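You operate a simulated robot arm through the tools that you are given. There is no shell and no other tool. Be economical: measure what you need, move in short steps, check, and stop when the job is done.

The job below is to be done with a simulated robot arm. You get a single attempt, and the scene is never put back.

Task
Scrub the dark stain off the sample lap with soap.
Fine: soap the round brush in the soap can, lid on the large plate meanwhile; put brush and lid back. Set down upright: round brush. What is to be rubbed or washed off counts as gone when no trace of it is left.

It is judged by the outcome, as a careful person would: the job done as asked, and still so three seconds after it is handed in. It fails if anything else is knocked over, pushed out of place, dropped, spilled or broken. A push-on lid holds only when it is set on centred and level and pressed home; a screw cap is set on level and turned clockwise until tight.

Robot
A 6-joint arm with a two-finger parallel gripper, fixed in place. Base frame: the origin is at the foot of the arm, x ahead of it, y to its left, z up; the work surface is at about z = 900. Readings come in mm, degrees, newtons and seconds.
With the tool pointing down near the work surface it reaches from about 240 to 660 mm from the base axis. Its first joint turns from -66.0 to 66.0 degrees. Payload 2.9 kg.
Tool frame: the origin (TCP) lies between the finger pads and is the grasp point; the fingertips stand 30 mm ahead of it; z points along the fingers, y is the line along which they close. Largest opening 110 mm; finger width 20, thickness 10; the body of the gripper, 48 by 112 mm, starts 55 mm behind the TCP.
Orientation is told as [roll, pitch, yaw] about the base's x, y, z axes, in that order, counted from this pose: with the fingers straight down and closing along the base's y, the tool's x points along the base's -x, its y along +y and its z along -z.

Tools
- The arm moves only by the tool play_rows. Its argument "steps" is a list of rows, each an object of numbers (a shift or turn left out is 0, a gripper value left out holds the last): "claw": the closure in counts, from 0 (fully open) to 255 (shut); "tx", "ty", "tz": the shift along the tool's x, y, z in units of 100 mm (1.0 is 100 mm); "rx", "ry", "rz": the turn, a rotation vector about the tool's x, y, z in units of 60 degrees (1.0 is 60 degrees). In form: [{"claw": .., "tx": .., "ty": .., "tz": .., "rx": .., "ry": .., "rz": ..}, ...]. A call has 1 to 8 rows; each row is the pose to reach, as a shift and turn from the pose commanded when the call began, along the tool's axes at that moment. A call with a number of a shift or a turn outside -1 to 1 is refused whole. Rows are played at 5 a second. More than 50 mm and 8.6 degrees between two rows, or a gripper value outside its range, and nothing of the call is played. A pose out of reach is approached as far as the arm can. The call stops where the force on the tool passes 40 N (or 10 N more than at its start, if that is more) or the arm is blocked; 0.2 s more then pass. Each finger travels about 108 mm/s and halts on what it meets, pressing with about 24 N; the grip force reading is that of the motor and also rises with nothing between the fingers. The clock runs only during rows and for 0.2 s after the last one: add rows that repeat a pose to give the fingers time. The reply holds the time, the measured pose of the TCP, the force on the tool along the base axes, the opening and the grip force, in the units named above and with some noise, with the torque about the TCP (base axes, N m) and any sound that the robot's microphone picked up, and new pictures: "show" is both (left out), scene, wrist or none.
- Cameras (640 x 400 px; columns grow to the right, rows downward): "scene" is fixed at [81.7, 436.8, 1389]; the picture's right is [-0.68, -0.73, 0.00], its down [-0.38, 0.36, -0.85] and it looks along [0.62, -0.58, -0.52] (base axes); focal length 286 px, centre (320, 200). "wrist" rides on the gripper at [72, 17, -103] in the tool frame; the picture's right is [-0.23, 0.97, 0.00], its down [-0.76, -0.18, -0.62] and it looks along [-0.61, -0.14, 0.78] (tool axes); focal length 222 px, centre (320, 200). There is no depth. A picture from a camera that has moved, and an enlarged one, comes with that camera's place and axes in the base frame and with its lens.
- enlarge(camera, box): a new picture of the part [left, top, right, bottom] of that camera's present view, enlarged. It takes no simulated time.
- close_job(): hands the job in; it is judged then, once.

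Work in short steps. Places have to be worked out from the pictures, the camera data and where the tool is seen: move nearer, look again, correct. Check each grasp and each placing, and mend what went wrong. You have 120 turns and 200 pictures in all, those below and enlarged ones among them. Open the gripper and draw the arm clear of the work before you hand the job in, unless the task says otherwise; then end with one line.

The tools are called after "Emit:" as a command line: name --argument value ..., lists and objects as JSON in quotes. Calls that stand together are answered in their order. play_rows: Moves the arm, as the interface text tells. Its arguments: {"type":"object","properties":{"steps":{"type":"array","items":{"type":"object","properties":{"claw":{"type":"number"},"tx":{"type":"number"},"ty":{"type":"number"},"tz":{"type":"number"},"rx":{"type":"number"},"ry":{"type":"number"},"rz":{"type":"number"}}}},"show":{"type":"string","enum":["both","scene","wrist","none"]}},"required":["steps"]} The other tools are called the same way: enlarge (camera, box) takes an enlarged picture of a part of a camera's view; close_job () hands the job in.

At the start:

```text
time: 0.0
ee_pos: [420.6, 189.7, 1195.5]
ee_rot: [0.1, 0.0, 0.0]
force: [-1.0, -0.1, 0.3]
ft_torque: [-0.02, -0.01, 0.05]
finger_gap: 109.9
gripper_force: 0.0
```

scene: 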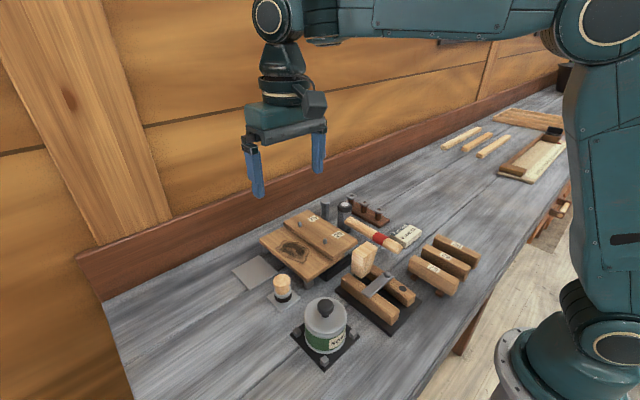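
wrist: 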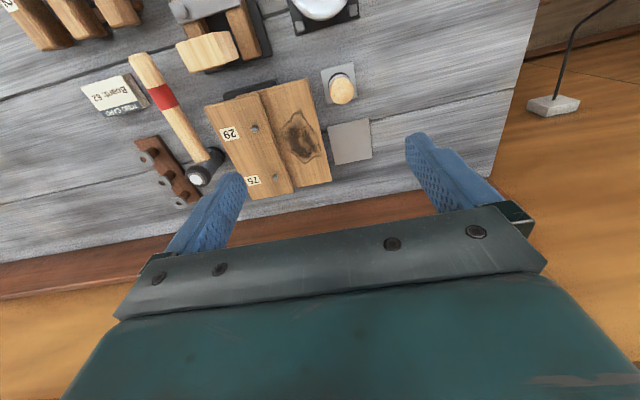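

I'll look closely at the bench before moving.

Emit:
enlarge --camera "scene" --box '[220, 190, 420, 370]'

Emit:
enlarge --camera "wrist" --box '[120, 0, 400, 220]'

```text
2.22 times, centred on (320, 280) of scene
camera zoom: at [81.7, 436.8, 1389.0], right [-0.68, -0.73, 0.0], down [-0.38, 0.36, -0.85], along [0.62, -0.58, -0.52], focal length 636 px, centre (320, 22)
```

zoom: 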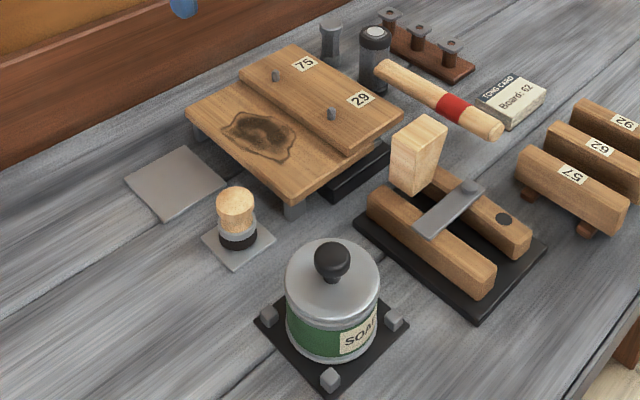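

```text
1.82 times, centred on (260, 110) of wrist
camera zoom: at [349.5, 206.8, 1296.9], right [0.23, 0.97, 0.0], down [0.76, -0.18, 0.62], along [0.61, -0.14, -0.78], focal length 404 px, centre (429, 364)
```

zoom: 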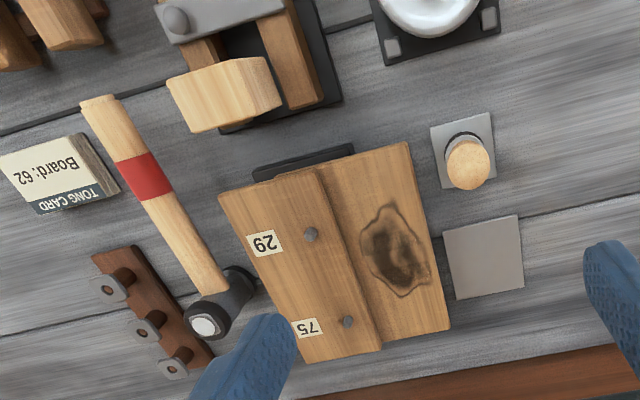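

Estimates: brush ≈(428,221), soap can ≈(295,225) with knob top ≈1015, large plate ≈(532,223), stain ≈(488,143,948). I move toward the can at safe height for a closer look.

Emit:
play_rows --steps '[{"tx": 0.33, "ty": 0.12, "tz": 0.2}, {"tx": 0.66, "ty": 0.24, "tz": 0.4}, {"tx": 1.0, "ty": 0.35, "tz": 0.6}, {"tx": 1.0, "ty": 0.35, "tz": 0.6}]'

```text
time: 1.0
ee_pos: [320.6, 224.7, 1134.7]
ee_rot: [0.0, 0.0, 0.0]
force: [-1.1, -0.4, 0.4]
ft_torque: [-0.04, 0.02, 0.02]
finger_gap: 110.0
gripper_force: 0.0
camera wrist: at [249.9, 242.0, 1236.7], right [0.23, 0.97, 0.0], down [0.76, -0.18, 0.62], along [0.61, -0.14, -0.78], focal length 222 px, centre (320, 200)
```

scene: 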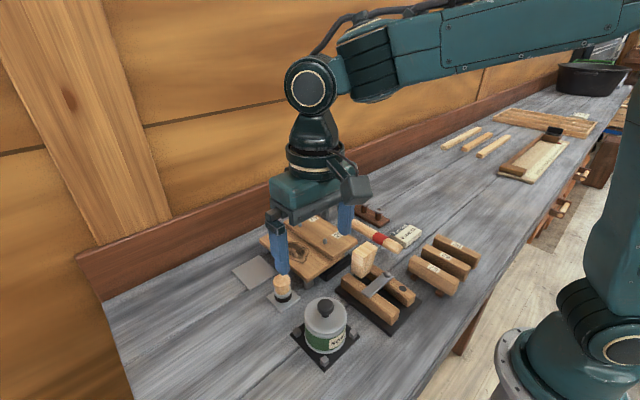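
wrist: 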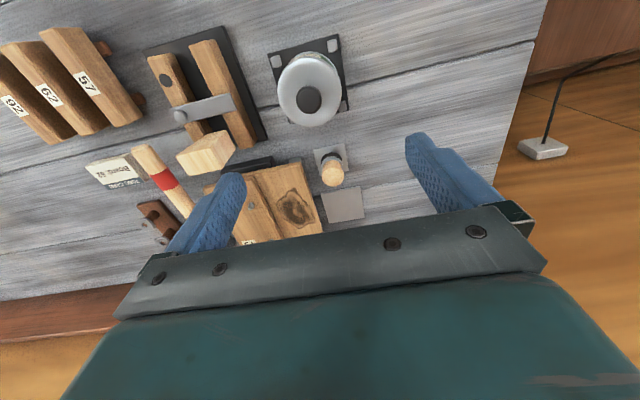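

Zoom in on the can, brush and plates from both cameras for refined centres.

Emit:
enlarge --camera "wrist" --box '[230, 20, 390, 120]'

Emit:
enlarge --camera "scene" --box '[260, 265, 388, 380]'

Emit:
enlarge --camera "wrist" --box '[220, 130, 400, 242]'

```text
4.00 times, centred on (310, 70) of wrist
camera zoom: at [249.9, 242.0, 1236.7], right [0.23, 0.97, 0.0], down [0.76, -0.18, 0.62], along [0.61, -0.14, -0.78], focal length 888 px, centre (360, 720)
```

zoom: 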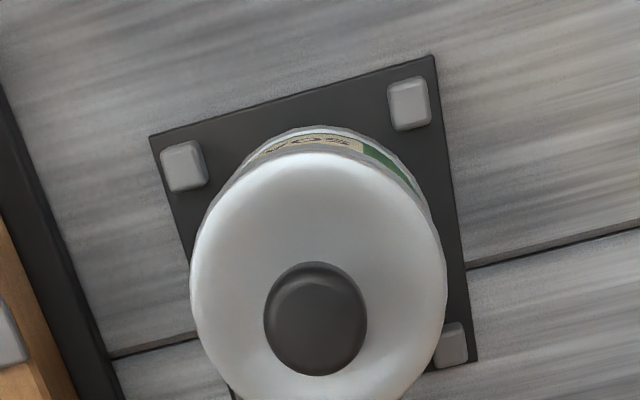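

```text
3.48 times, centred on (324, 322) of scene
camera zoom: at [81.7, 436.8, 1389.0], right [-0.68, -0.73, 0.0], down [-0.38, 0.36, -0.85], along [0.62, -0.58, -0.52], focal length 996 px, centre (306, -226)
```

zoom: 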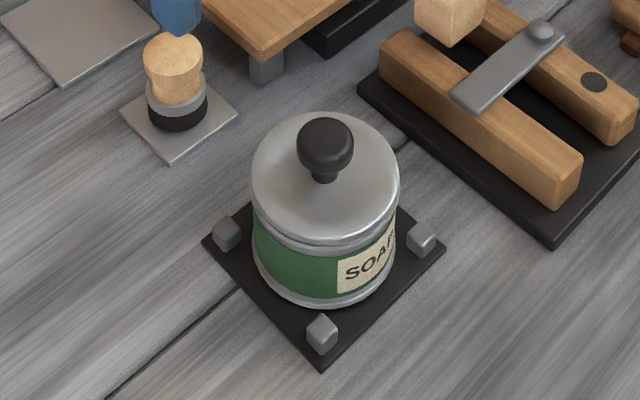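

```text
3.56 times, centred on (310, 186) of wrist
camera zoom: at [249.9, 242.0, 1236.7], right [0.23, 0.97, 0.0], down [0.76, -0.18, 0.62], along [0.61, -0.14, -0.78], focal length 790 px, centre (356, 250)
```

zoom: 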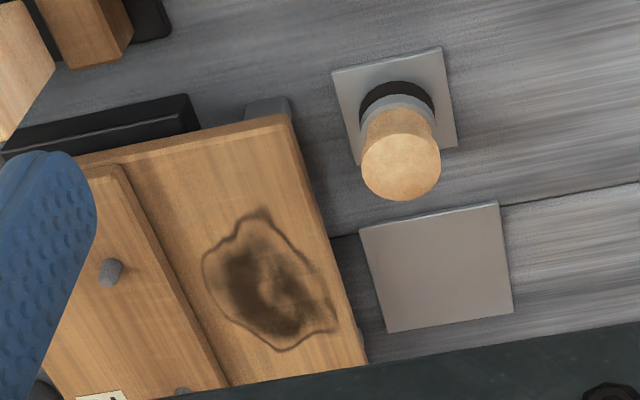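

The can sits on a located plate at ≈(308,214), knob centre ≈980 high. I go down above the knob with half-closed fingers.

Emit:
play_rows --steps '[{"claw": 110, "tx": 0.116, "ty": -0.1, "tz": 0.3}, {"tx": 0.116, "ty": -0.1, "tz": 0.65}, {"tx": 0.116, "ty": -0.1, "tz": 1.0}, {"tx": 0.116, "ty": -0.1, "tz": 1.0}]'

```text
time: 2.0
ee_pos: [310.3, 214.6, 1035.5]
ee_rot: [0.0, 0.0, 0.0]
force: [0.1, -0.1, 0.3]
ft_torque: [0.04, 0.03, 0.0]
finger_gap: 62.6
gripper_force: 0.0
camera wrist: at [238.3, 231.7, 1137.7], right [0.23, 0.97, 0.0], down [0.76, -0.18, 0.62], along [0.61, -0.14, -0.78], focal length 222 px, centre (320, 200)
```

scene: 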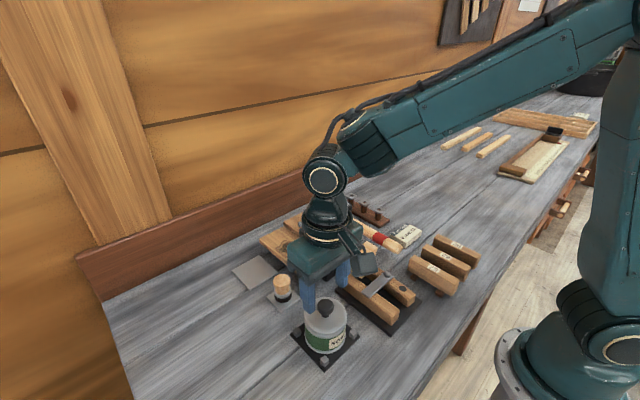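
wrist: 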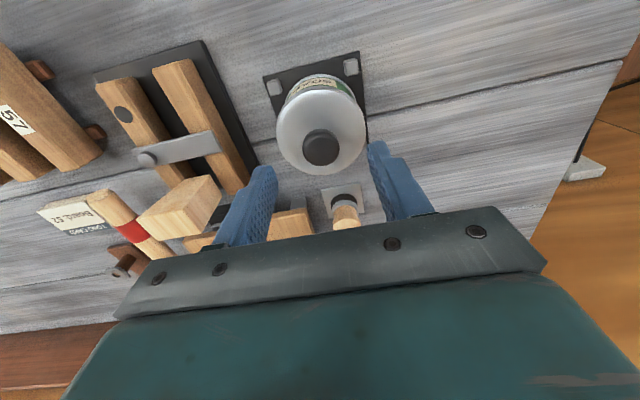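

The knob projects to ≈(311,215), aligned with the TCP. I lower to TCP z≈993 and close.

Emit:
play_rows --steps '[{"tz": 0.2}, {"tz": 0.35}, {"tz": 0.42}, {"tz": 0.42}]'

Emit:
enlarge --camera "scene" --box '[260, 250, 388, 365]'

```text
time: 3.0
ee_pos: [311.8, 213.1, 994.1]
ee_rot: [0.0, -0.2, 0.0]
force: [-5.1, -2.7, 17.9]
ft_torque: [-0.09, 0.18, 0.0]
finger_gap: 62.6
gripper_force: 0.2
camera wrist: at [238.9, 231.1, 1096.5], right [0.23, 0.97, 0.0], down [0.76, -0.18, 0.62], along [0.61, -0.14, -0.78], focal length 222 px, centre (320, 200)
```

scene: 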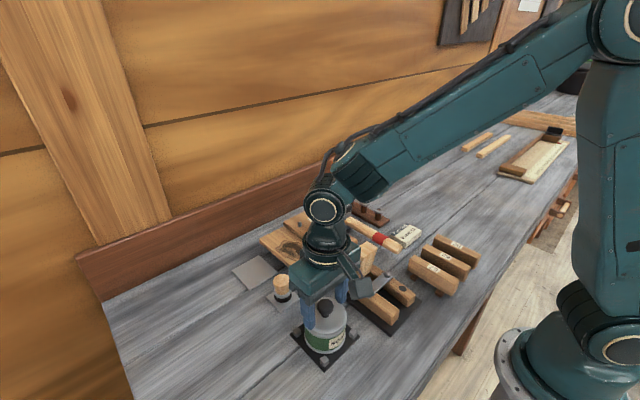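
wrist: 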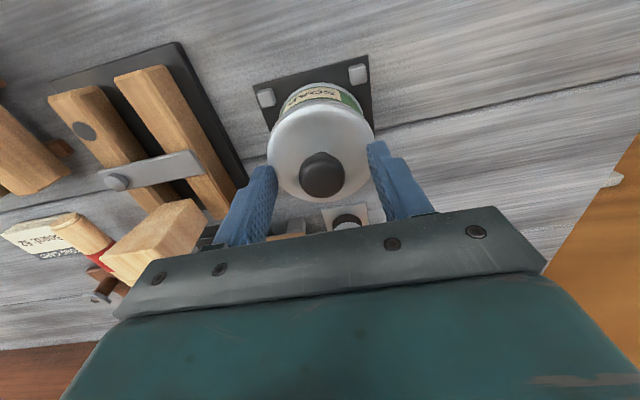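

```text
3.48 times, centred on (324, 308) of scene
camera zoom: at [81.4, 436.6, 1389.1], right [-0.68, -0.73, 0.0], down [-0.38, 0.36, -0.85], along [0.62, -0.58, -0.52], focal length 996 px, centre (306, -174)
```

zoom: 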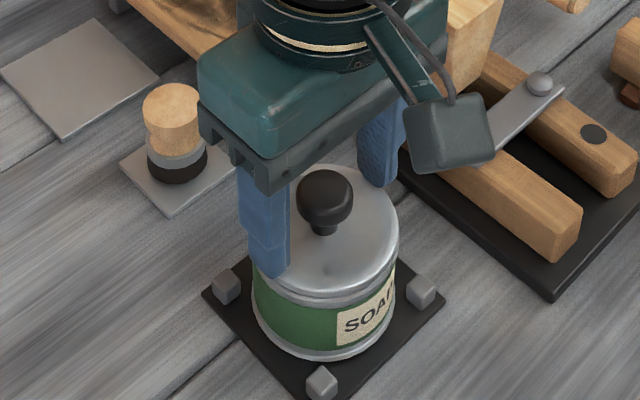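

The fingertips touch the lid top (18 N), so I raise 4 mm and then close on the knob.

Emit:
play_rows --steps '[{"tz": -0.04, "tx": 0.01}, {"tz": -0.04, "tx": 0.01}, {"claw": 200, "tz": -0.04, "tx": 0.01}, {"claw": 255, "tz": -0.04, "tx": 0.01}, {"claw": 255, "tz": -0.04, "tx": 0.01}, {"claw": 255, "tz": -0.04, "tx": 0.01}]' --show "wrist"

Emit:
enlarge --camera "scene" --box '[260, 250, 388, 365]'

```text
time: 4.4
ee_pos: [309.4, 213.4, 998.0]
ee_rot: [0.0, 0.0, 0.0]
force: [-1.6, -0.2, 0.0]
ft_torque: [0.03, 0.0, 0.02]
finger_gap: 26.3
gripper_force: 24.1
heard: snap
camera wrist: at [237.6, 231.2, 1100.2], right [0.23, 0.97, 0.0], down [0.76, -0.18, 0.62], along [0.61, -0.14, -0.78], focal length 222 px, centre (320, 200)
```

wrist: 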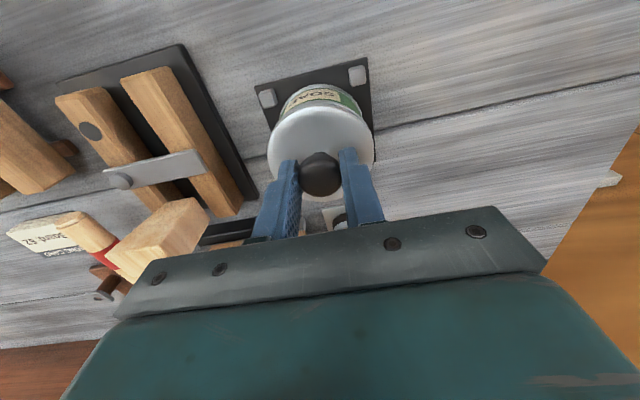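

```text
3.48 times, centred on (324, 308) of scene
camera zoom: at [81.7, 436.8, 1389.0], right [-0.68, -0.73, 0.0], down [-0.38, 0.36, -0.85], along [0.62, -0.58, -0.52], focal length 996 px, centre (306, -174)
```

zoom: 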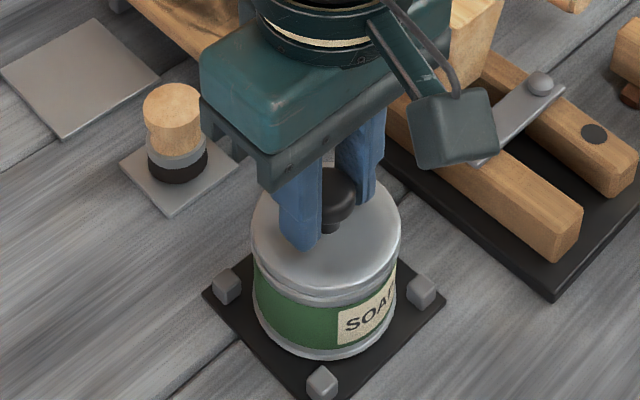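

The knob is gripped (gap 26 mm) and a snap was heard. I lift slowly and watch the force.

Emit:
play_rows --steps '[{"tz": -0.05}, {"tz": -0.1}, {"tz": -0.2}, {"tz": -0.35}, {"tz": -0.35}]' --show "both"

Emit:
enlarge --camera "scene" --box '[260, 250, 388, 365]'

```text
time: 5.6
ee_pos: [309.5, 214.7, 1033.5]
ee_rot: [0.0, 0.0, 0.0]
force: [-0.7, -0.1, -0.1]
ft_torque: [0.0, 0.01, 0.02]
finger_gap: 26.0
gripper_force: 24.4
camera wrist: at [238.0, 232.1, 1135.0], right [0.23, 0.97, 0.0], down [0.76, -0.18, 0.62], along [0.61, -0.14, -0.78], focal length 222 px, centre (320, 200)
```

scene: 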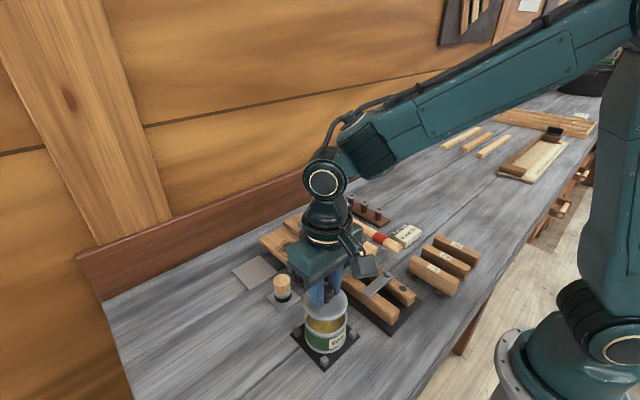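
wrist: 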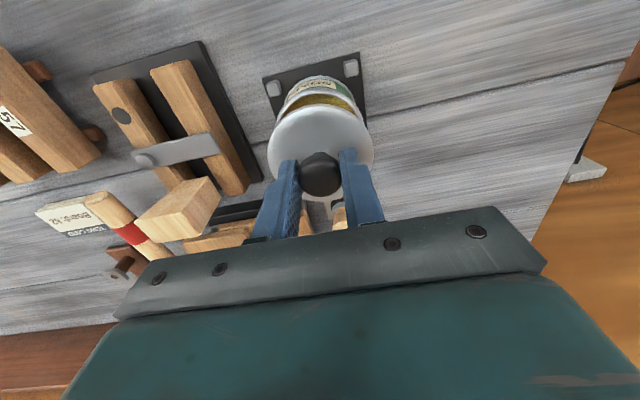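

```text
3.48 times, centred on (324, 308) of scene
camera zoom: at [81.7, 436.8, 1389.0], right [-0.68, -0.73, 0.0], down [-0.38, 0.36, -0.85], along [0.62, -0.58, -0.52], focal length 996 px, centre (306, -174)
```

zoom: 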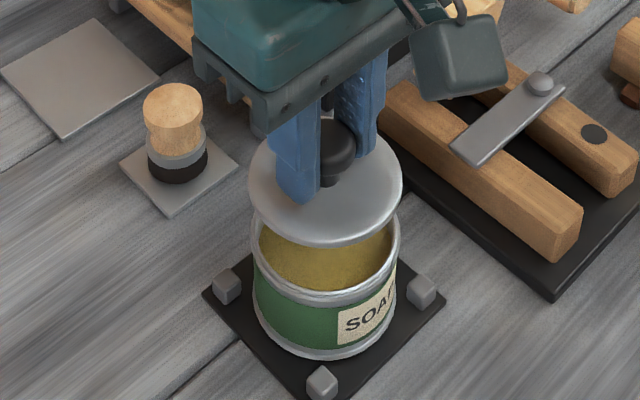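

The lid is free and level, with soap visible inside. I raise it and carry it toward the large plate at ≈(534,224).

Emit:
play_rows --steps '[{"tz": -0.4}, {"tz": -0.5, "tx": -0.3}, {"tz": -0.5, "tx": -0.65}, {"tz": -0.5, "tx": -1.0, "ty": 0.08}]' --show "none"

Emit:
play_rows --steps '[{"tx": -0.4}, {"tx": -0.8}, {"tx": -0.8}]'

```text
time: 6.6
ee_pos: [409.2, 221.2, 1081.0]
ee_rot: [0.0, 0.0, 0.1]
force: [1.5, 0.0, -0.4]
ft_torque: [0.0, -0.03, -0.02]
finger_gap: 26.3
gripper_force: 24.0
```

```text
time: 7.4
ee_pos: [487.6, 222.6, 1081.7]
ee_rot: [0.1, 0.0, 0.0]
force: [-0.5, 0.2, -0.7]
ft_torque: [-0.02, 0.04, 0.03]
finger_gap: 26.2
gripper_force: 23.4
camera wrist: at [416.4, 239.8, 1184.3], right [0.23, 0.97, 0.0], down [0.76, -0.18, 0.62], along [0.61, -0.14, -0.78], focal length 222 px, centre (320, 200)
```

scene: 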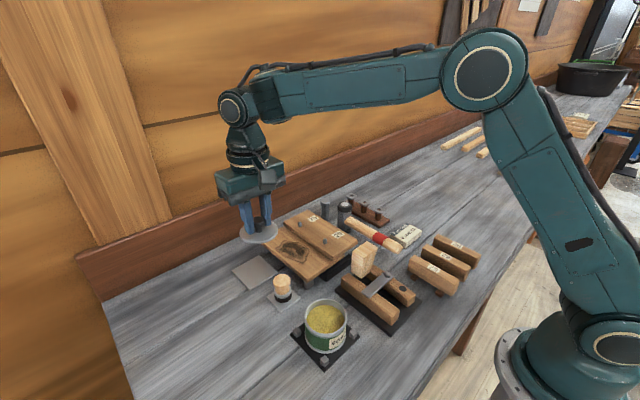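
wrist: 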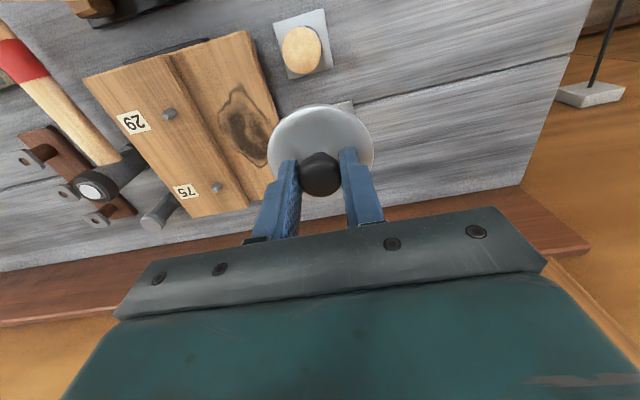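

Get a close view of the stain from here while travelling.

Emit:
enlarge --camera "wrist" --box '[120, 0, 360, 220]'

Emit:
enlarge --camera "scene" --box '[220, 190, 370, 320]'

```text
1.82 times, centred on (240, 110) of wrist
camera zoom: at [416.4, 239.8, 1184.3], right [0.23, 0.97, 0.0], down [0.76, -0.18, 0.62], along [0.61, -0.14, -0.78], focal length 404 px, centre (466, 364)
```

zoom: 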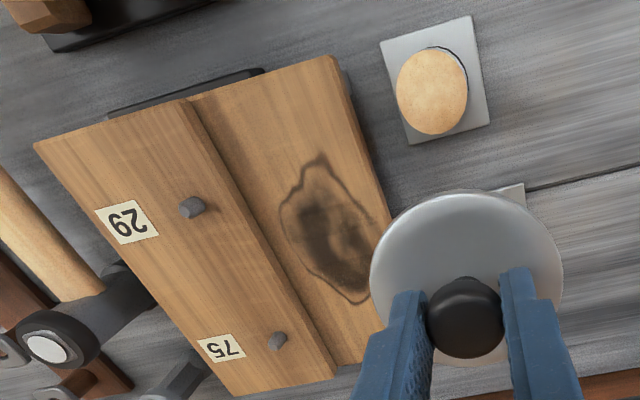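

```text
3.08 times, centred on (295, 255) of scene
camera zoom: at [81.8, 436.8, 1389.0], right [-0.68, -0.73, 0.0], down [-0.38, 0.36, -0.85], along [0.62, -0.58, -0.52], focal length 881 px, centre (397, 31)
```

zoom: 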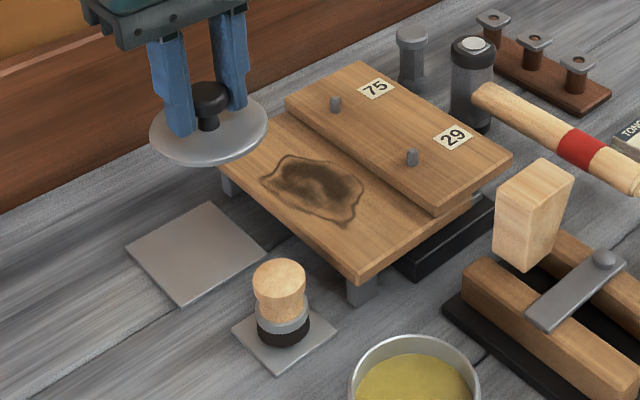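

Stain spans roughly x 444–540, y 115–170 on the board at z≈942. Now place the lid: move over the plate and lower.

Emit:
play_rows --steps '[{"tx": -0.455, "ty": 0.01}, {"tx": -0.455, "ty": 0.01, "tz": 0.4}, {"tx": -0.455, "ty": 0.01, "tz": 0.8}, {"tx": -0.455, "ty": 0.01, "tz": 1.0}, {"tx": -0.455, "ty": 0.01, "tz": 1.0}]' --show "wrist"

Emit:
enlarge --camera "scene" --box '[200, 190, 320, 310]'

```text
time: 8.6
ee_pos: [535.8, 223.9, 980.9]
ee_rot: [0.0, 0.0, 0.0]
force: [0.1, -0.7, 0.0]
ft_torque: [0.01, 0.01, -0.03]
finger_gap: 26.2
gripper_force: 23.4
camera wrist: at [464.1, 241.0, 1083.3], right [0.23, 0.97, 0.0], down [0.76, -0.18, 0.62], along [0.61, -0.14, -0.78], focal length 222 px, centre (320, 200)
```

wrist: 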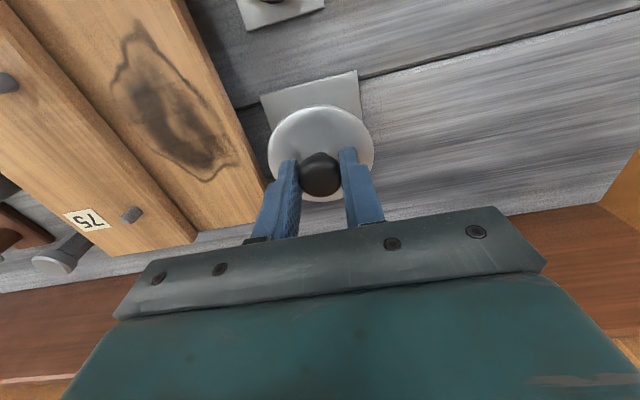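

```text
3.33 times, centred on (260, 250) of scene
camera zoom: at [81.7, 436.8, 1389.0], right [-0.68, -0.73, 0.0], down [-0.38, 0.36, -0.85], along [0.62, -0.58, -0.52], focal length 954 px, centre (520, 33)
```

zoom: 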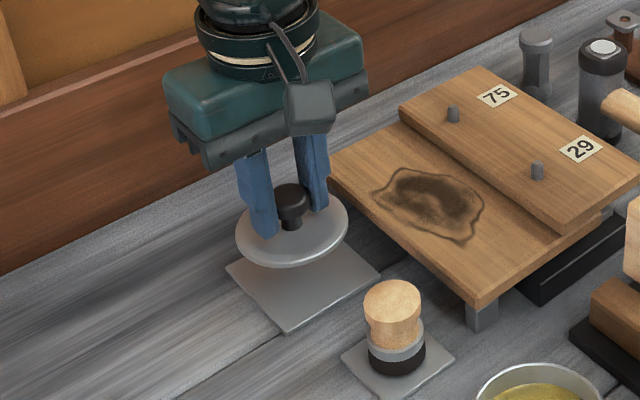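

The lid is over the plate; I lower the rest gently, shifting 2 mm back.

Emit:
play_rows --steps '[{"tx": 0.02, "tz": 0.15}, {"tx": 0.02, "tz": 0.25}, {"tx": 0.02, "tz": 0.3}, {"tx": 0.02, "tz": 0.33}, {"tx": 0.02, "tz": 0.36}]' --show "none"

Emit:
enlarge --camera "scene" --box '[200, 190, 320, 310]'

```text
time: 9.8
ee_pos: [532.0, 224.2, 945.7]
ee_rot: [0.0, -0.1, 0.1]
force: [-1.1, 0.4, 5.1]
ft_torque: [-0.06, 0.09, -0.04]
finger_gap: 26.3
gripper_force: 23.8
```

```text
3.33 times, centred on (260, 250) of scene
camera zoom: at [81.6, 436.7, 1389.0], right [-0.68, -0.73, 0.0], down [-0.38, 0.36, -0.85], along [0.62, -0.58, -0.52], focal length 954 px, centre (520, 33)
```

zoom: 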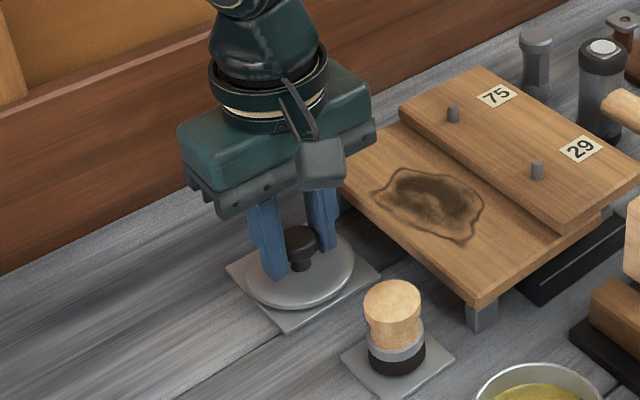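

The lid rests centred on the plate (5 N contact). I release and rise.

Emit:
play_rows --steps '[{"claw": 120}, {"claw": 120}, {"claw": 120}, {"claw": 120, "tz": -0.3}, {"claw": 120, "tz": -0.7}, {"claw": 120, "tz": -1.0}, {"claw": 120, "tz": -1.0}]'

```text
time: 11.4
ee_pos: [534.1, 221.6, 1045.7]
ee_rot: [-0.1, 0.0, 0.1]
force: [0.5, 0.2, 0.0]
ft_torque: [-0.02, 0.0, 0.02]
finger_gap: 58.3
gripper_force: 0.0
camera wrist: at [461.2, 240.2, 1148.2], right [0.23, 0.97, 0.0], down [0.76, -0.18, 0.62], along [0.61, -0.14, -0.78], focal length 222 px, centre (320, 200)
```

scene: 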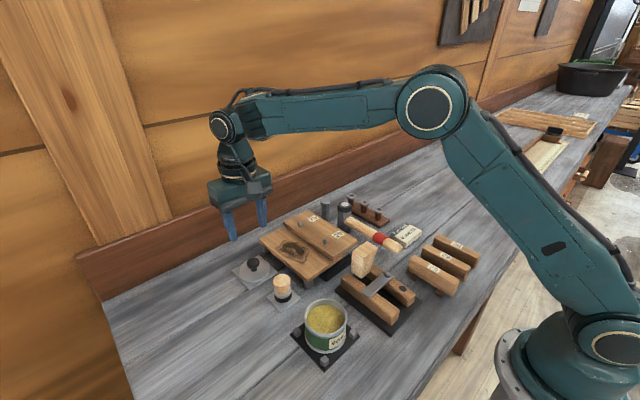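
wrist: 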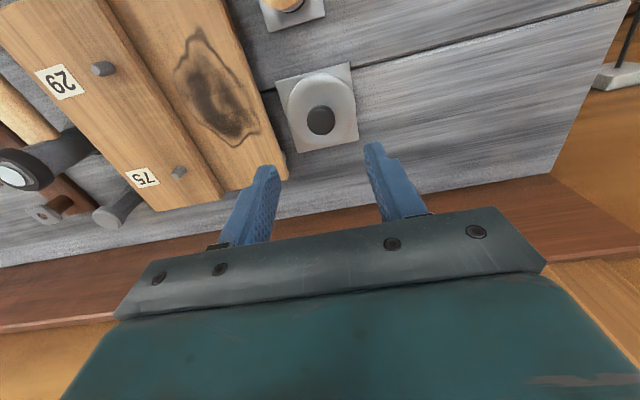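

Lid sits well on the plate. Now go above the brush at ≈(430,220).

Emit:
play_rows --steps '[{"tx": 0.4}, {"tx": 0.8, "ty": -0.02}, {"tx": 1.0, "ty": -0.02, "tz": 0.3}, {"tx": 1.0, "ty": -0.02, "tz": 0.3}]' --show "wrist"

Emit:
enlarge --camera "scene" --box '[230, 230, 330, 320]'

```text
time: 12.4
ee_pos: [432.8, 222.0, 1013.9]
ee_rot: [0.0, 0.0, 0.0]
force: [0.0, -0.2, -0.8]
ft_torque: [-0.02, 0.01, -0.01]
finger_gap: 58.2
gripper_force: 0.1
camera wrist: at [360.9, 238.9, 1116.5], right [0.23, 0.97, 0.0], down [0.76, -0.18, 0.62], along [0.61, -0.14, -0.78], focal length 222 px, centre (320, 200)
```

wrist: 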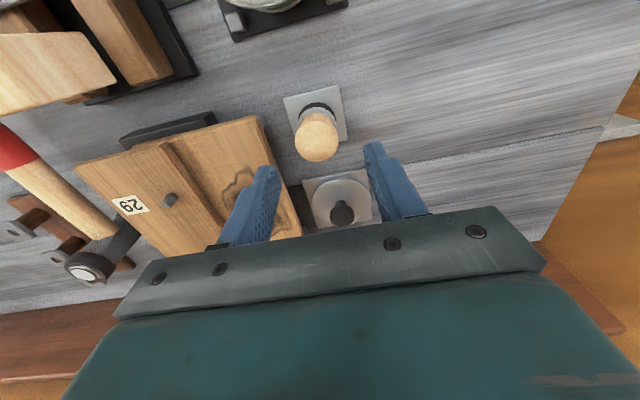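

```text
4.44 times, centred on (280, 275) of scene
camera zoom: at [81.7, 436.8, 1389.0], right [-0.68, -0.73, 0.0], down [-0.38, 0.36, -0.85], along [0.62, -0.58, -0.52], focal length 1273 px, centre (498, -133)
```

zoom: 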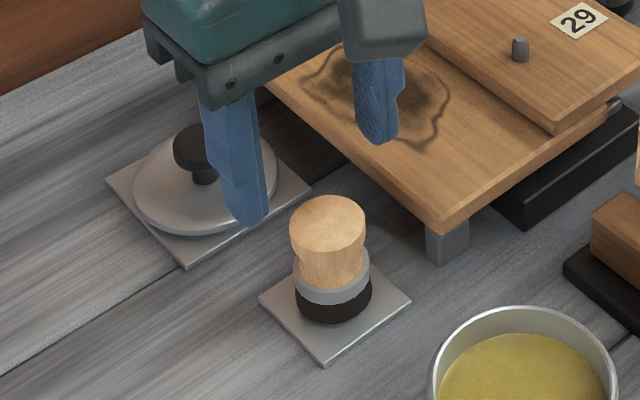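

Brush head ≈(427,220), top z≈957. I lower around it to TCP z≈952 and close.

Emit:
play_rows --steps '[{"tx": 0.06, "ty": -0.02}, {"tx": 0.06, "ty": -0.02, "tz": 0.3}, {"tx": 0.06, "ty": -0.02, "tz": 0.6}, {"tx": 0.06, "ty": -0.02, "tz": 0.6}]' --show "wrist"

Emit:
enlarge --camera "scene" --box '[230, 230, 330, 320]'

```text
time: 13.4
ee_pos: [428.3, 220.4, 955.6]
ee_rot: [0.1, 0.0, -0.1]
force: [0.8, -0.1, -0.7]
ft_torque: [0.0, -0.04, 0.01]
finger_gap: 58.3
gripper_force: 0.0
camera wrist: at [356.7, 237.2, 1057.2], right [0.23, 0.97, 0.0], down [0.76, -0.18, 0.62], along [0.61, -0.14, -0.78], focal length 222 px, centre (320, 200)
```

wrist: 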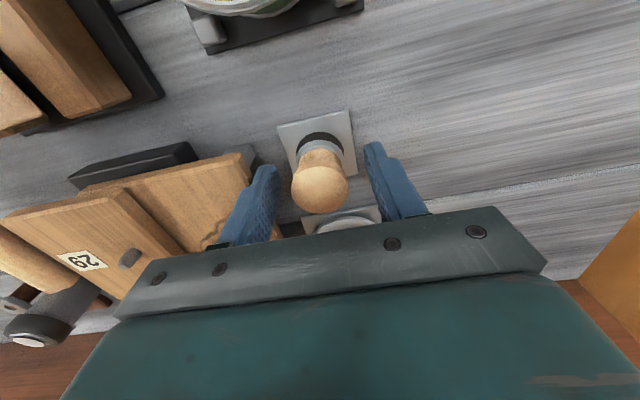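

```text
4.44 times, centred on (280, 275) of scene
camera zoom: at [81.7, 436.8, 1389.0], right [-0.68, -0.73, 0.0], down [-0.38, 0.36, -0.85], along [0.62, -0.58, -0.52], focal length 1273 px, centre (498, -133)
```

zoom: 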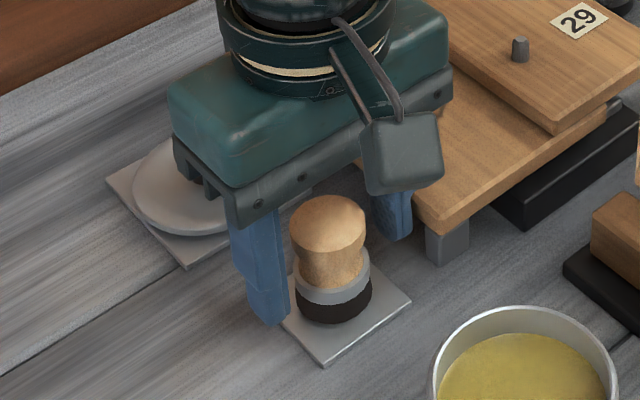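

Wrist ray puts the brush top at ≈(428,221), right under the TCP. I lower 3 mm more and close.

Emit:
play_rows --steps '[{"tz": 0.03}, {"tz": 0.03, "claw": 180}, {"tz": 0.03, "claw": 255}, {"tz": 0.03, "claw": 255}, {"tz": 0.03, "claw": 255}]' --show "wrist"

Emit:
enlarge --camera "scene" --box '[230, 230, 330, 320]'

```text
time: 14.6
ee_pos: [428.3, 219.3, 952.5]
ee_rot: [-0.1, 0.0, 0.0]
force: [0.9, 1.0, 0.4]
ft_torque: [0.01, -0.08, 0.01]
finger_gap: 33.5
gripper_force: 24.3
camera wrist: at [356.0, 237.2, 1054.7], right [0.23, 0.97, 0.0], down [0.76, -0.18, 0.62], along [0.61, -0.14, -0.78], focal length 222 px, centre (320, 200)
```

wrist: 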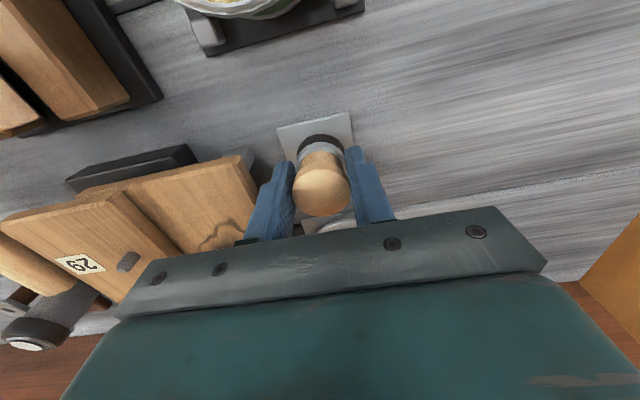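

```text
4.44 times, centred on (280, 275) of scene
camera zoom: at [81.7, 436.8, 1389.0], right [-0.68, -0.73, 0.0], down [-0.38, 0.36, -0.85], along [0.62, -0.58, -0.52], focal length 1273 px, centre (498, -133)
```

zoom: 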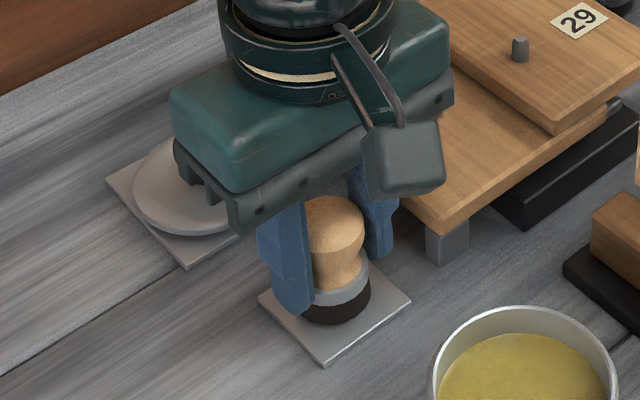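

Brush gripped (33.5 mm). Lift and carry to above the can at (309,214).

Emit:
play_rows --steps '[{"tz": -0.3}, {"tz": -0.7}, {"tz": -1.0}, {"tz": -1.0, "tx": 0.4}, {"tz": -1.0, "tx": 0.8, "ty": -0.03}, {"tz": -1.0, "tx": 1.0, "ty": -0.05}]' --show "none"

Emit:
play_rows --steps '[{"tx": 0.19}, {"tx": 0.19, "tz": 0.2}, {"tx": 0.19, "tz": 0.2}]' --show "wrist"

Emit:
enlarge --camera "scene" --box '[260, 250, 388, 365]'

```text
time: 16.0
ee_pos: [326.6, 215.6, 1051.8]
ee_rot: [0.0, -0.1, 0.0]
force: [0.3, -0.3, 0.1]
ft_torque: [0.01, -0.01, -0.03]
finger_gap: 33.5
gripper_force: 23.9
```

```text
time: 16.8
ee_pos: [306.7, 215.4, 1034.2]
ee_rot: [0.0, 0.0, 0.0]
force: [0.5, 0.4, -0.4]
ft_torque: [0.02, -0.01, 0.01]
finger_gap: 33.9
gripper_force: 24.2
camera wrist: at [234.5, 232.5, 1135.2], right [0.23, 0.97, 0.0], down [0.76, -0.18, 0.62], along [0.61, -0.14, -0.78], focal length 222 px, centre (320, 200)
```

wrist: 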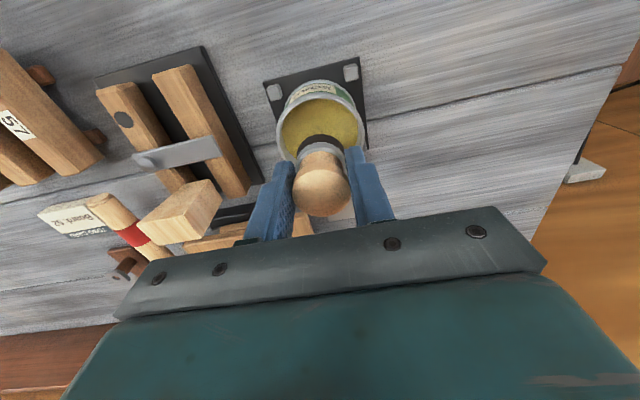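

```text
3.48 times, centred on (324, 308) of scene
camera zoom: at [81.7, 436.8, 1389.0], right [-0.68, -0.73, 0.0], down [-0.38, 0.36, -0.85], along [0.62, -0.58, -0.52], focal length 996 px, centre (306, -174)
```

zoom: 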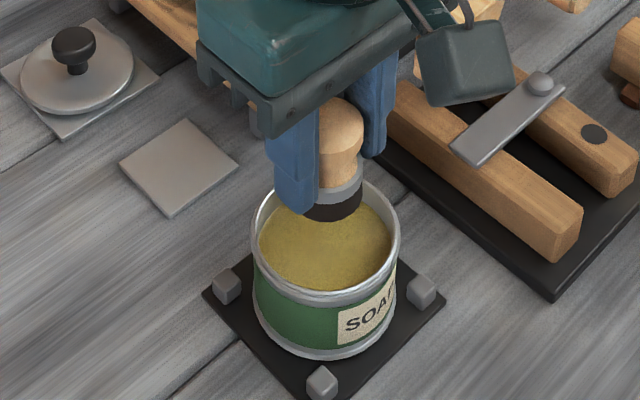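

Over the can; nudge to centre and lower to just about the soap surface.

Emit:
play_rows --steps '[{"tx": -0.015, "ty": -0.012}, {"tx": -0.015, "ty": -0.012, "tz": 0.25}, {"tx": -0.015, "ty": -0.012, "tz": 0.42}, {"tx": -0.015, "ty": -0.012, "tz": 0.46}, {"tx": -0.015, "ty": -0.012, "tz": 0.46}]' --show "wrist"

Emit:
enlarge --camera "scene" --box '[260, 250, 388, 365]'

```text
time: 18.0
ee_pos: [308.4, 214.1, 987.1]
ee_rot: [0.1, -0.2, 0.0]
force: [1.6, -2.1, 22.7]
ft_torque: [-0.11, -0.17, 0.01]
finger_gap: 34.0
gripper_force: 24.2
camera wrist: at [237.2, 230.6, 1089.2], right [0.23, 0.97, 0.0], down [0.76, -0.18, 0.63], along [0.61, -0.14, -0.78], focal length 222 px, centre (320, 200)
```

wrist: 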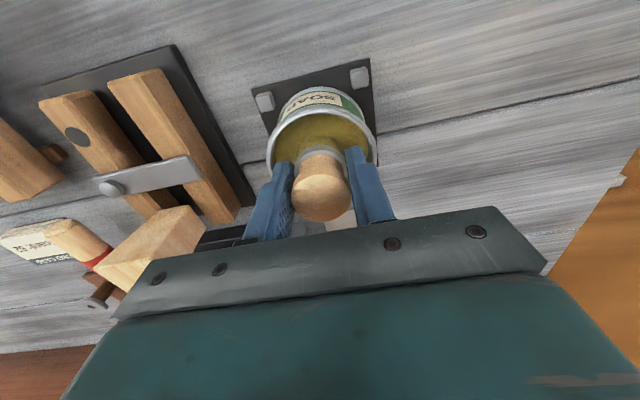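

```text
3.48 times, centred on (324, 308) of scene
camera zoom: at [81.5, 436.5, 1389.1], right [-0.68, -0.73, 0.0], down [-0.38, 0.36, -0.85], along [0.62, -0.58, -0.52], focal length 996 px, centre (306, -174)
```

zoom: 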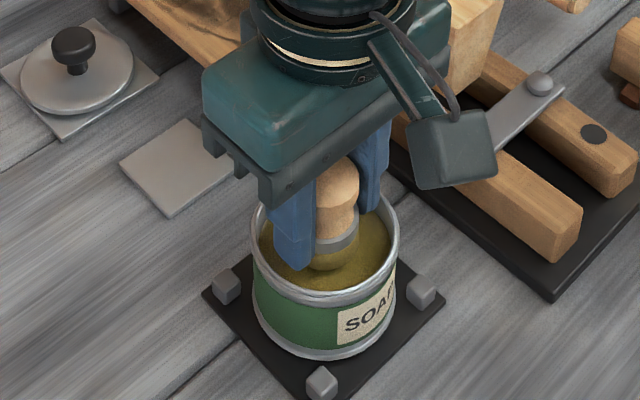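

Bristles touch firm soap (23 N) and look coated. I rub a few mm in x at slightly lower force, then lift.

Emit:
play_rows --steps '[{"tz": -0.01}, {"tz": -0.01, "tx": 0.05}, {"tz": -0.01}, {"tz": -0.01, "tx": -0.05}, {"tz": -0.01}, {"tz": -0.25}, {"tz": -0.6}, {"tz": -0.6}]' --show "wrist"

Emit:
enlarge --camera "scene" --box '[260, 230, 388, 345]'

```text
time: 19.8
ee_pos: [306.2, 214.3, 1046.8]
ee_rot: [0.0, 0.0, 0.0]
force: [-0.2, -0.2, -0.8]
ft_torque: [0.0, -0.04, 0.0]
finger_gap: 33.8
gripper_force: 23.7
camera wrist: at [235.1, 231.3, 1149.3], right [0.23, 0.97, 0.0], down [0.76, -0.18, 0.62], along [0.61, -0.14, -0.78], focal length 222 px, centre (320, 200)
```

wrist: 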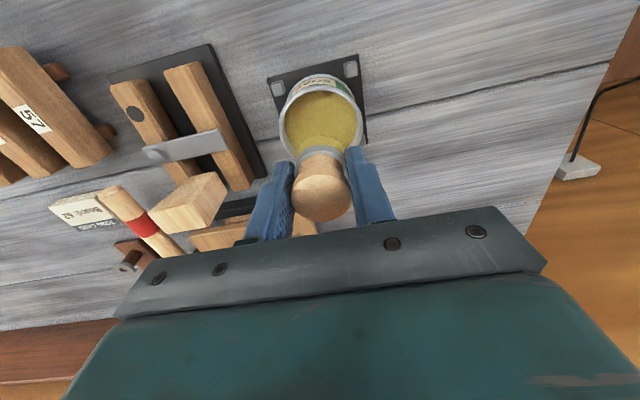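

```text
3.48 times, centred on (324, 288) of scene
camera zoom: at [81.7, 436.8, 1389.0], right [-0.68, -0.73, 0.0], down [-0.38, 0.36, -0.85], along [0.62, -0.58, -0.52], focal length 996 px, centre (306, -104)
```

zoom: 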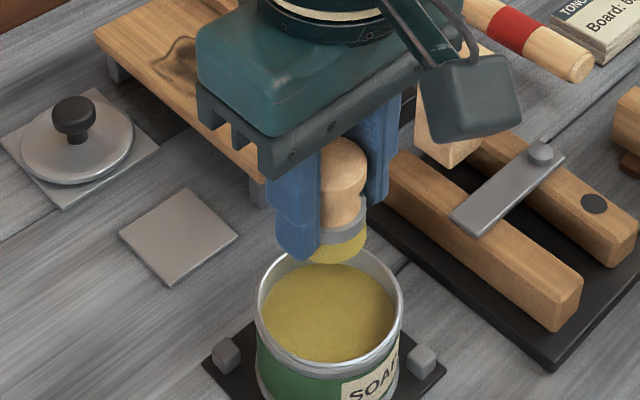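

Bristles are evenly soaped. I carry the brush out along x then over the stain, staying high.

Emit:
play_rows --steps '[{"tz": -0.2, "tx": -0.2}, {"tz": -0.2, "tx": -0.6}, {"tz": -0.2, "tx": -1.0}, {"tz": -0.2, "tx": -1.0}]' --show "none"

Emit:
play_rows --steps '[{"tx": -0.4}, {"tx": -0.5, "ty": -0.3}, {"tx": -0.54, "ty": -0.71}, {"tx": -0.54, "ty": -0.71, "tz": 0.4}, {"tx": -0.54, "ty": -0.71, "tz": 0.6}, {"tx": -0.54, "ty": -0.71, "tz": 0.6}]' --show "both"

Emit:
enlarge --camera "scene" --box '[230, 190, 370, 300]'

```text
time: 20.8
ee_pos: [407.4, 212.7, 1066.5]
ee_rot: [0.0, 0.0, 0.0]
force: [0.1, -0.2, -0.4]
ft_torque: [0.0, 0.02, 0.0]
finger_gap: 33.6
gripper_force: 24.2
```

```text
time: 22.2
ee_pos: [463.4, 141.1, 1006.5]
ee_rot: [0.1, 0.0, 0.0]
force: [-0.4, -0.3, -0.7]
ft_torque: [-0.01, 0.01, 0.03]
finger_gap: 33.7
gripper_force: 23.9
camera wrist: at [390.5, 159.2, 1109.4], right [0.23, 0.97, 0.0], down [0.76, -0.18, 0.62], along [0.61, -0.14, -0.78], focal length 222 px, centre (320, 200)
```

scene: 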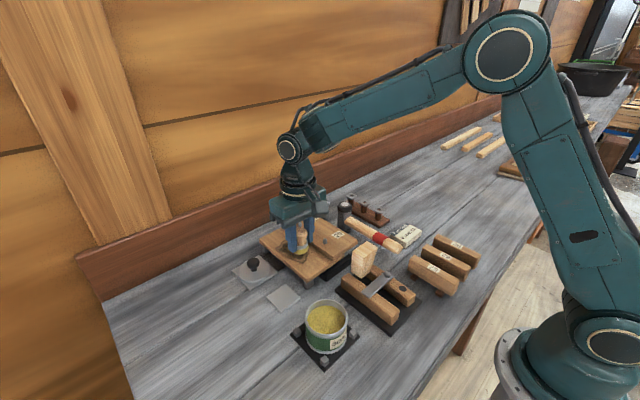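
wrist: 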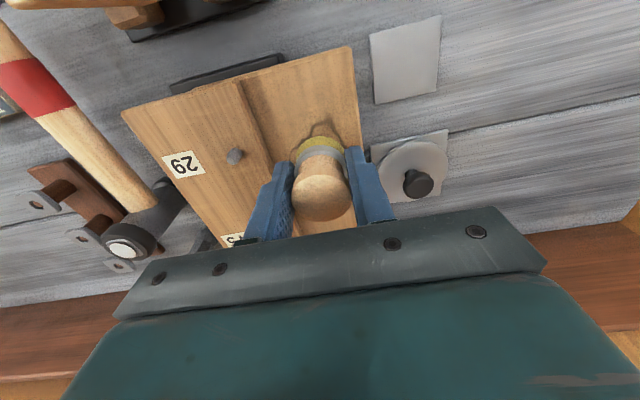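

```text
3.64 times, centred on (300, 245) of scene
camera zoom: at [81.7, 436.8, 1389.0], right [-0.68, -0.73, 0.0], down [-0.38, 0.36, -0.85], along [0.62, -0.58, -0.52], focal length 1041 px, centre (393, 36)
```

zoom: 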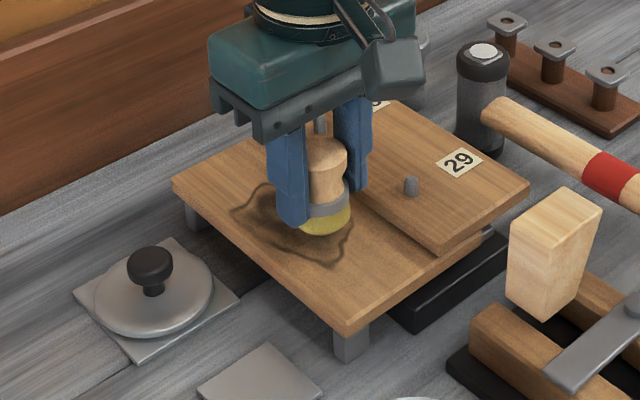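

Over the stain near its near end. Lower in small steps until light contact.

Emit:
play_rows --steps '[{"tz": 0.08}, {"tz": 0.12}, {"tz": 0.14}, {"tz": 0.14}]' --show "none"

Emit:
enlarge --camera "scene" --box '[230, 190, 370, 300]'

```text
time: 23.2
ee_pos: [463.5, 142.3, 992.1]
ee_rot: [0.0, 0.1, 0.0]
force: [-0.7, 0.5, -0.9]
ft_torque: [0.0, -0.02, 0.01]
finger_gap: 33.5
gripper_force: 23.7
```

```text
3.64 times, centred on (300, 245) of scene
camera zoom: at [81.7, 436.8, 1389.0], right [-0.68, -0.73, 0.0], down [-0.38, 0.36, -0.85], along [0.62, -0.58, -0.52], focal length 1041 px, centre (393, 36)
```

zoom: 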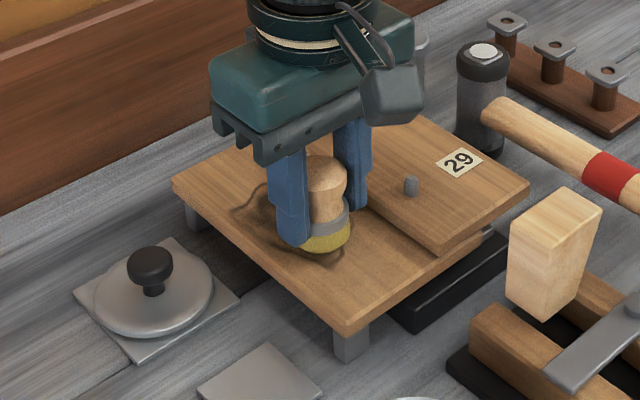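

Nearly on the surface; continue down a few millimetres.

Emit:
play_rows --steps '[{"tz": 0.02}, {"tz": 0.04}, {"tz": 0.05}, {"tz": 0.05}]' --show "none"

```text
time: 24.2
ee_pos: [462.9, 142.5, 987.0]
ee_rot: [0.0, 0.0, -0.1]
force: [-1.7, -0.9, 0.9]
ft_torque: [-0.02, -0.02, -0.04]
finger_gap: 33.9
gripper_force: 24.2
```

Emit:
play_rows --steps '[{"tz": 0.015}, {"tz": 0.03}, {"tz": 0.03}]' --show "none"

Emit:
enlarge --camera "scene" --box '[230, 190, 370, 300]'

```text
time: 25.0
ee_pos: [463.2, 141.6, 986.2]
ee_rot: [0.1, -0.2, 0.0]
force: [-5.1, -2.2, 24.4]
ft_torque: [-0.1, 0.06, 0.02]
finger_gap: 34.1
gripper_force: 24.3
```

```text
3.64 times, centred on (300, 245) of scene
camera zoom: at [81.2, 436.6, 1389.1], right [-0.68, -0.73, 0.0], down [-0.38, 0.36, -0.85], along [0.62, -0.58, -0.52], focal length 1041 px, centre (393, 36)
```

zoom: 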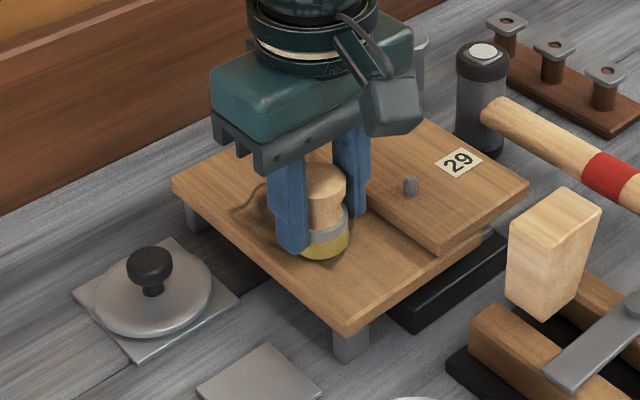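

Contact found (≈24 N at commanded 984). I ease to ~12 N and stroke along the stain's middle.

Emit:
play_rows --steps '[{"tz": -0.012}, {"tz": -0.012, "tx": 0.1}, {"tz": -0.012, "tx": -0.05}, {"tz": -0.012, "tx": -0.2}, {"tz": -0.012, "tx": -0.35}, {"tz": -0.012, "tx": -0.5}, {"tz": -0.012, "tx": -0.67}, {"tz": -0.012, "tx": -0.67}]' --show "wrist"

Emit:
enlarge --camera "scene" --box '[230, 190, 370, 300]'

```text
time: 26.8
ee_pos: [529.2, 142.5, 985.7]
ee_rot: [-0.1, 0.1, 0.0]
force: [-5.6, 0.8, 15.8]
ft_torque: [0.06, 0.0, 0.02]
finger_gap: 33.7
gripper_force: 23.7
camera wrist: at [457.0, 159.7, 1088.3], right [0.23, 0.97, 0.0], down [0.76, -0.18, 0.62], along [0.61, -0.14, -0.78], focal length 222 px, centre (320, 200)
```

wrist: 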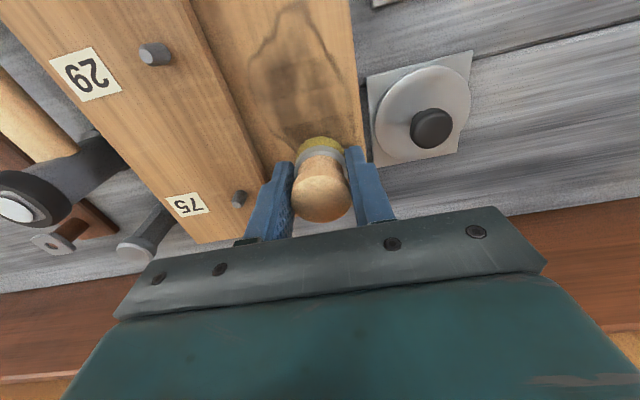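

```text
3.64 times, centred on (300, 245) of scene
camera zoom: at [81.3, 436.7, 1389.1], right [-0.68, -0.73, 0.0], down [-0.38, 0.36, -0.85], along [0.62, -0.58, -0.52], focal length 1041 px, centre (393, 36)
```

zoom: 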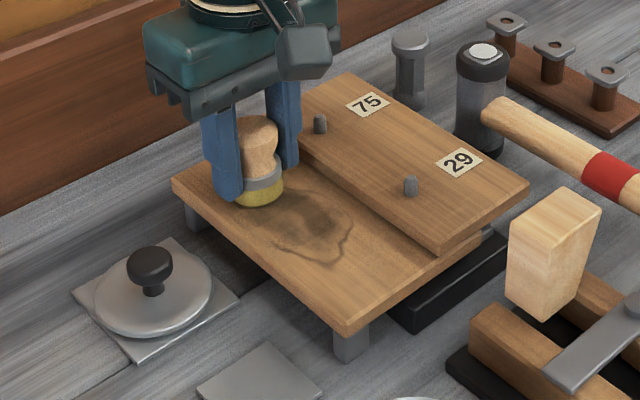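

It's fading. Next a stroke back along y≈131, then forth along y≈154.

Emit:
play_rows --steps '[{"ty": -0.1}, {"ty": -0.11, "tx": 0.13}, {"ty": -0.11, "tx": 0.26}, {"ty": -0.11, "tx": 0.39}, {"ty": -0.11, "tx": 0.52}, {"ty": -0.11, "tx": 0.65}, {"ty": -0.11, "tx": 0.75}, {"ty": -0.02, "tx": 0.77}]' --show "none"

Emit:
play_rows --steps '[{"ty": 0.13}, {"ty": 0.13, "tx": -0.13}, {"ty": 0.13, "tx": -0.26}, {"ty": 0.13, "tx": -0.39}, {"ty": 0.13, "tx": -0.52}, {"ty": 0.13, "tx": -0.65}, {"ty": 0.13, "tx": -0.79}, {"ty": 0.0, "tx": -0.79}]' --show "wrist"

Emit:
enlarge --camera "scene" --box '[230, 190, 370, 300]'

```text
time: 28.6
ee_pos: [452.1, 140.7, 986.0]
ee_rot: [0.0, 0.1, 0.0]
force: [0.7, -6.0, 14.8]
ft_torque: [-0.23, -0.17, -0.12]
finger_gap: 33.9
gripper_force: 24.0
```

```text
time: 30.4
ee_pos: [531.9, 141.0, 985.7]
ee_rot: [0.0, -0.2, 0.1]
force: [1.6, 6.3, 14.3]
ft_torque: [0.27, -0.1, 0.06]
finger_gap: 33.7
gripper_force: 24.6
camera wrist: at [459.4, 158.1, 1087.7], right [0.23, 0.97, 0.0], down [0.76, -0.18, 0.63], along [0.61, -0.14, -0.78], focal length 222 px, centre (320, 200)
```

wrist: 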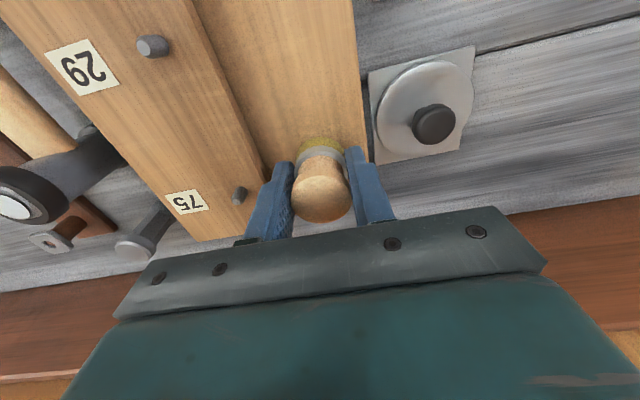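

```text
3.64 times, centred on (300, 245) of scene
camera zoom: at [81.5, 436.9, 1389.0], right [-0.68, -0.73, 0.0], down [-0.38, 0.36, -0.85], along [0.62, -0.58, -0.52], focal length 1041 px, centre (393, 36)
```

zoom: 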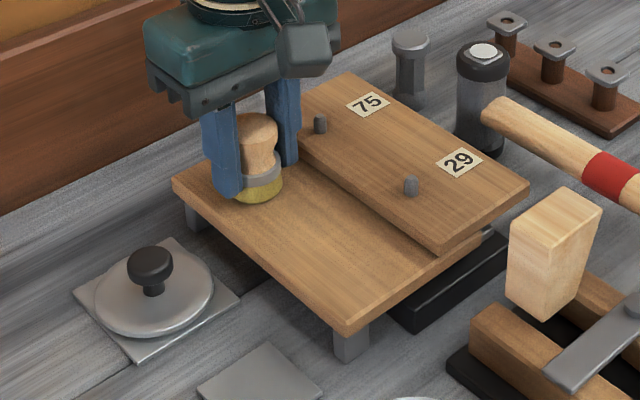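

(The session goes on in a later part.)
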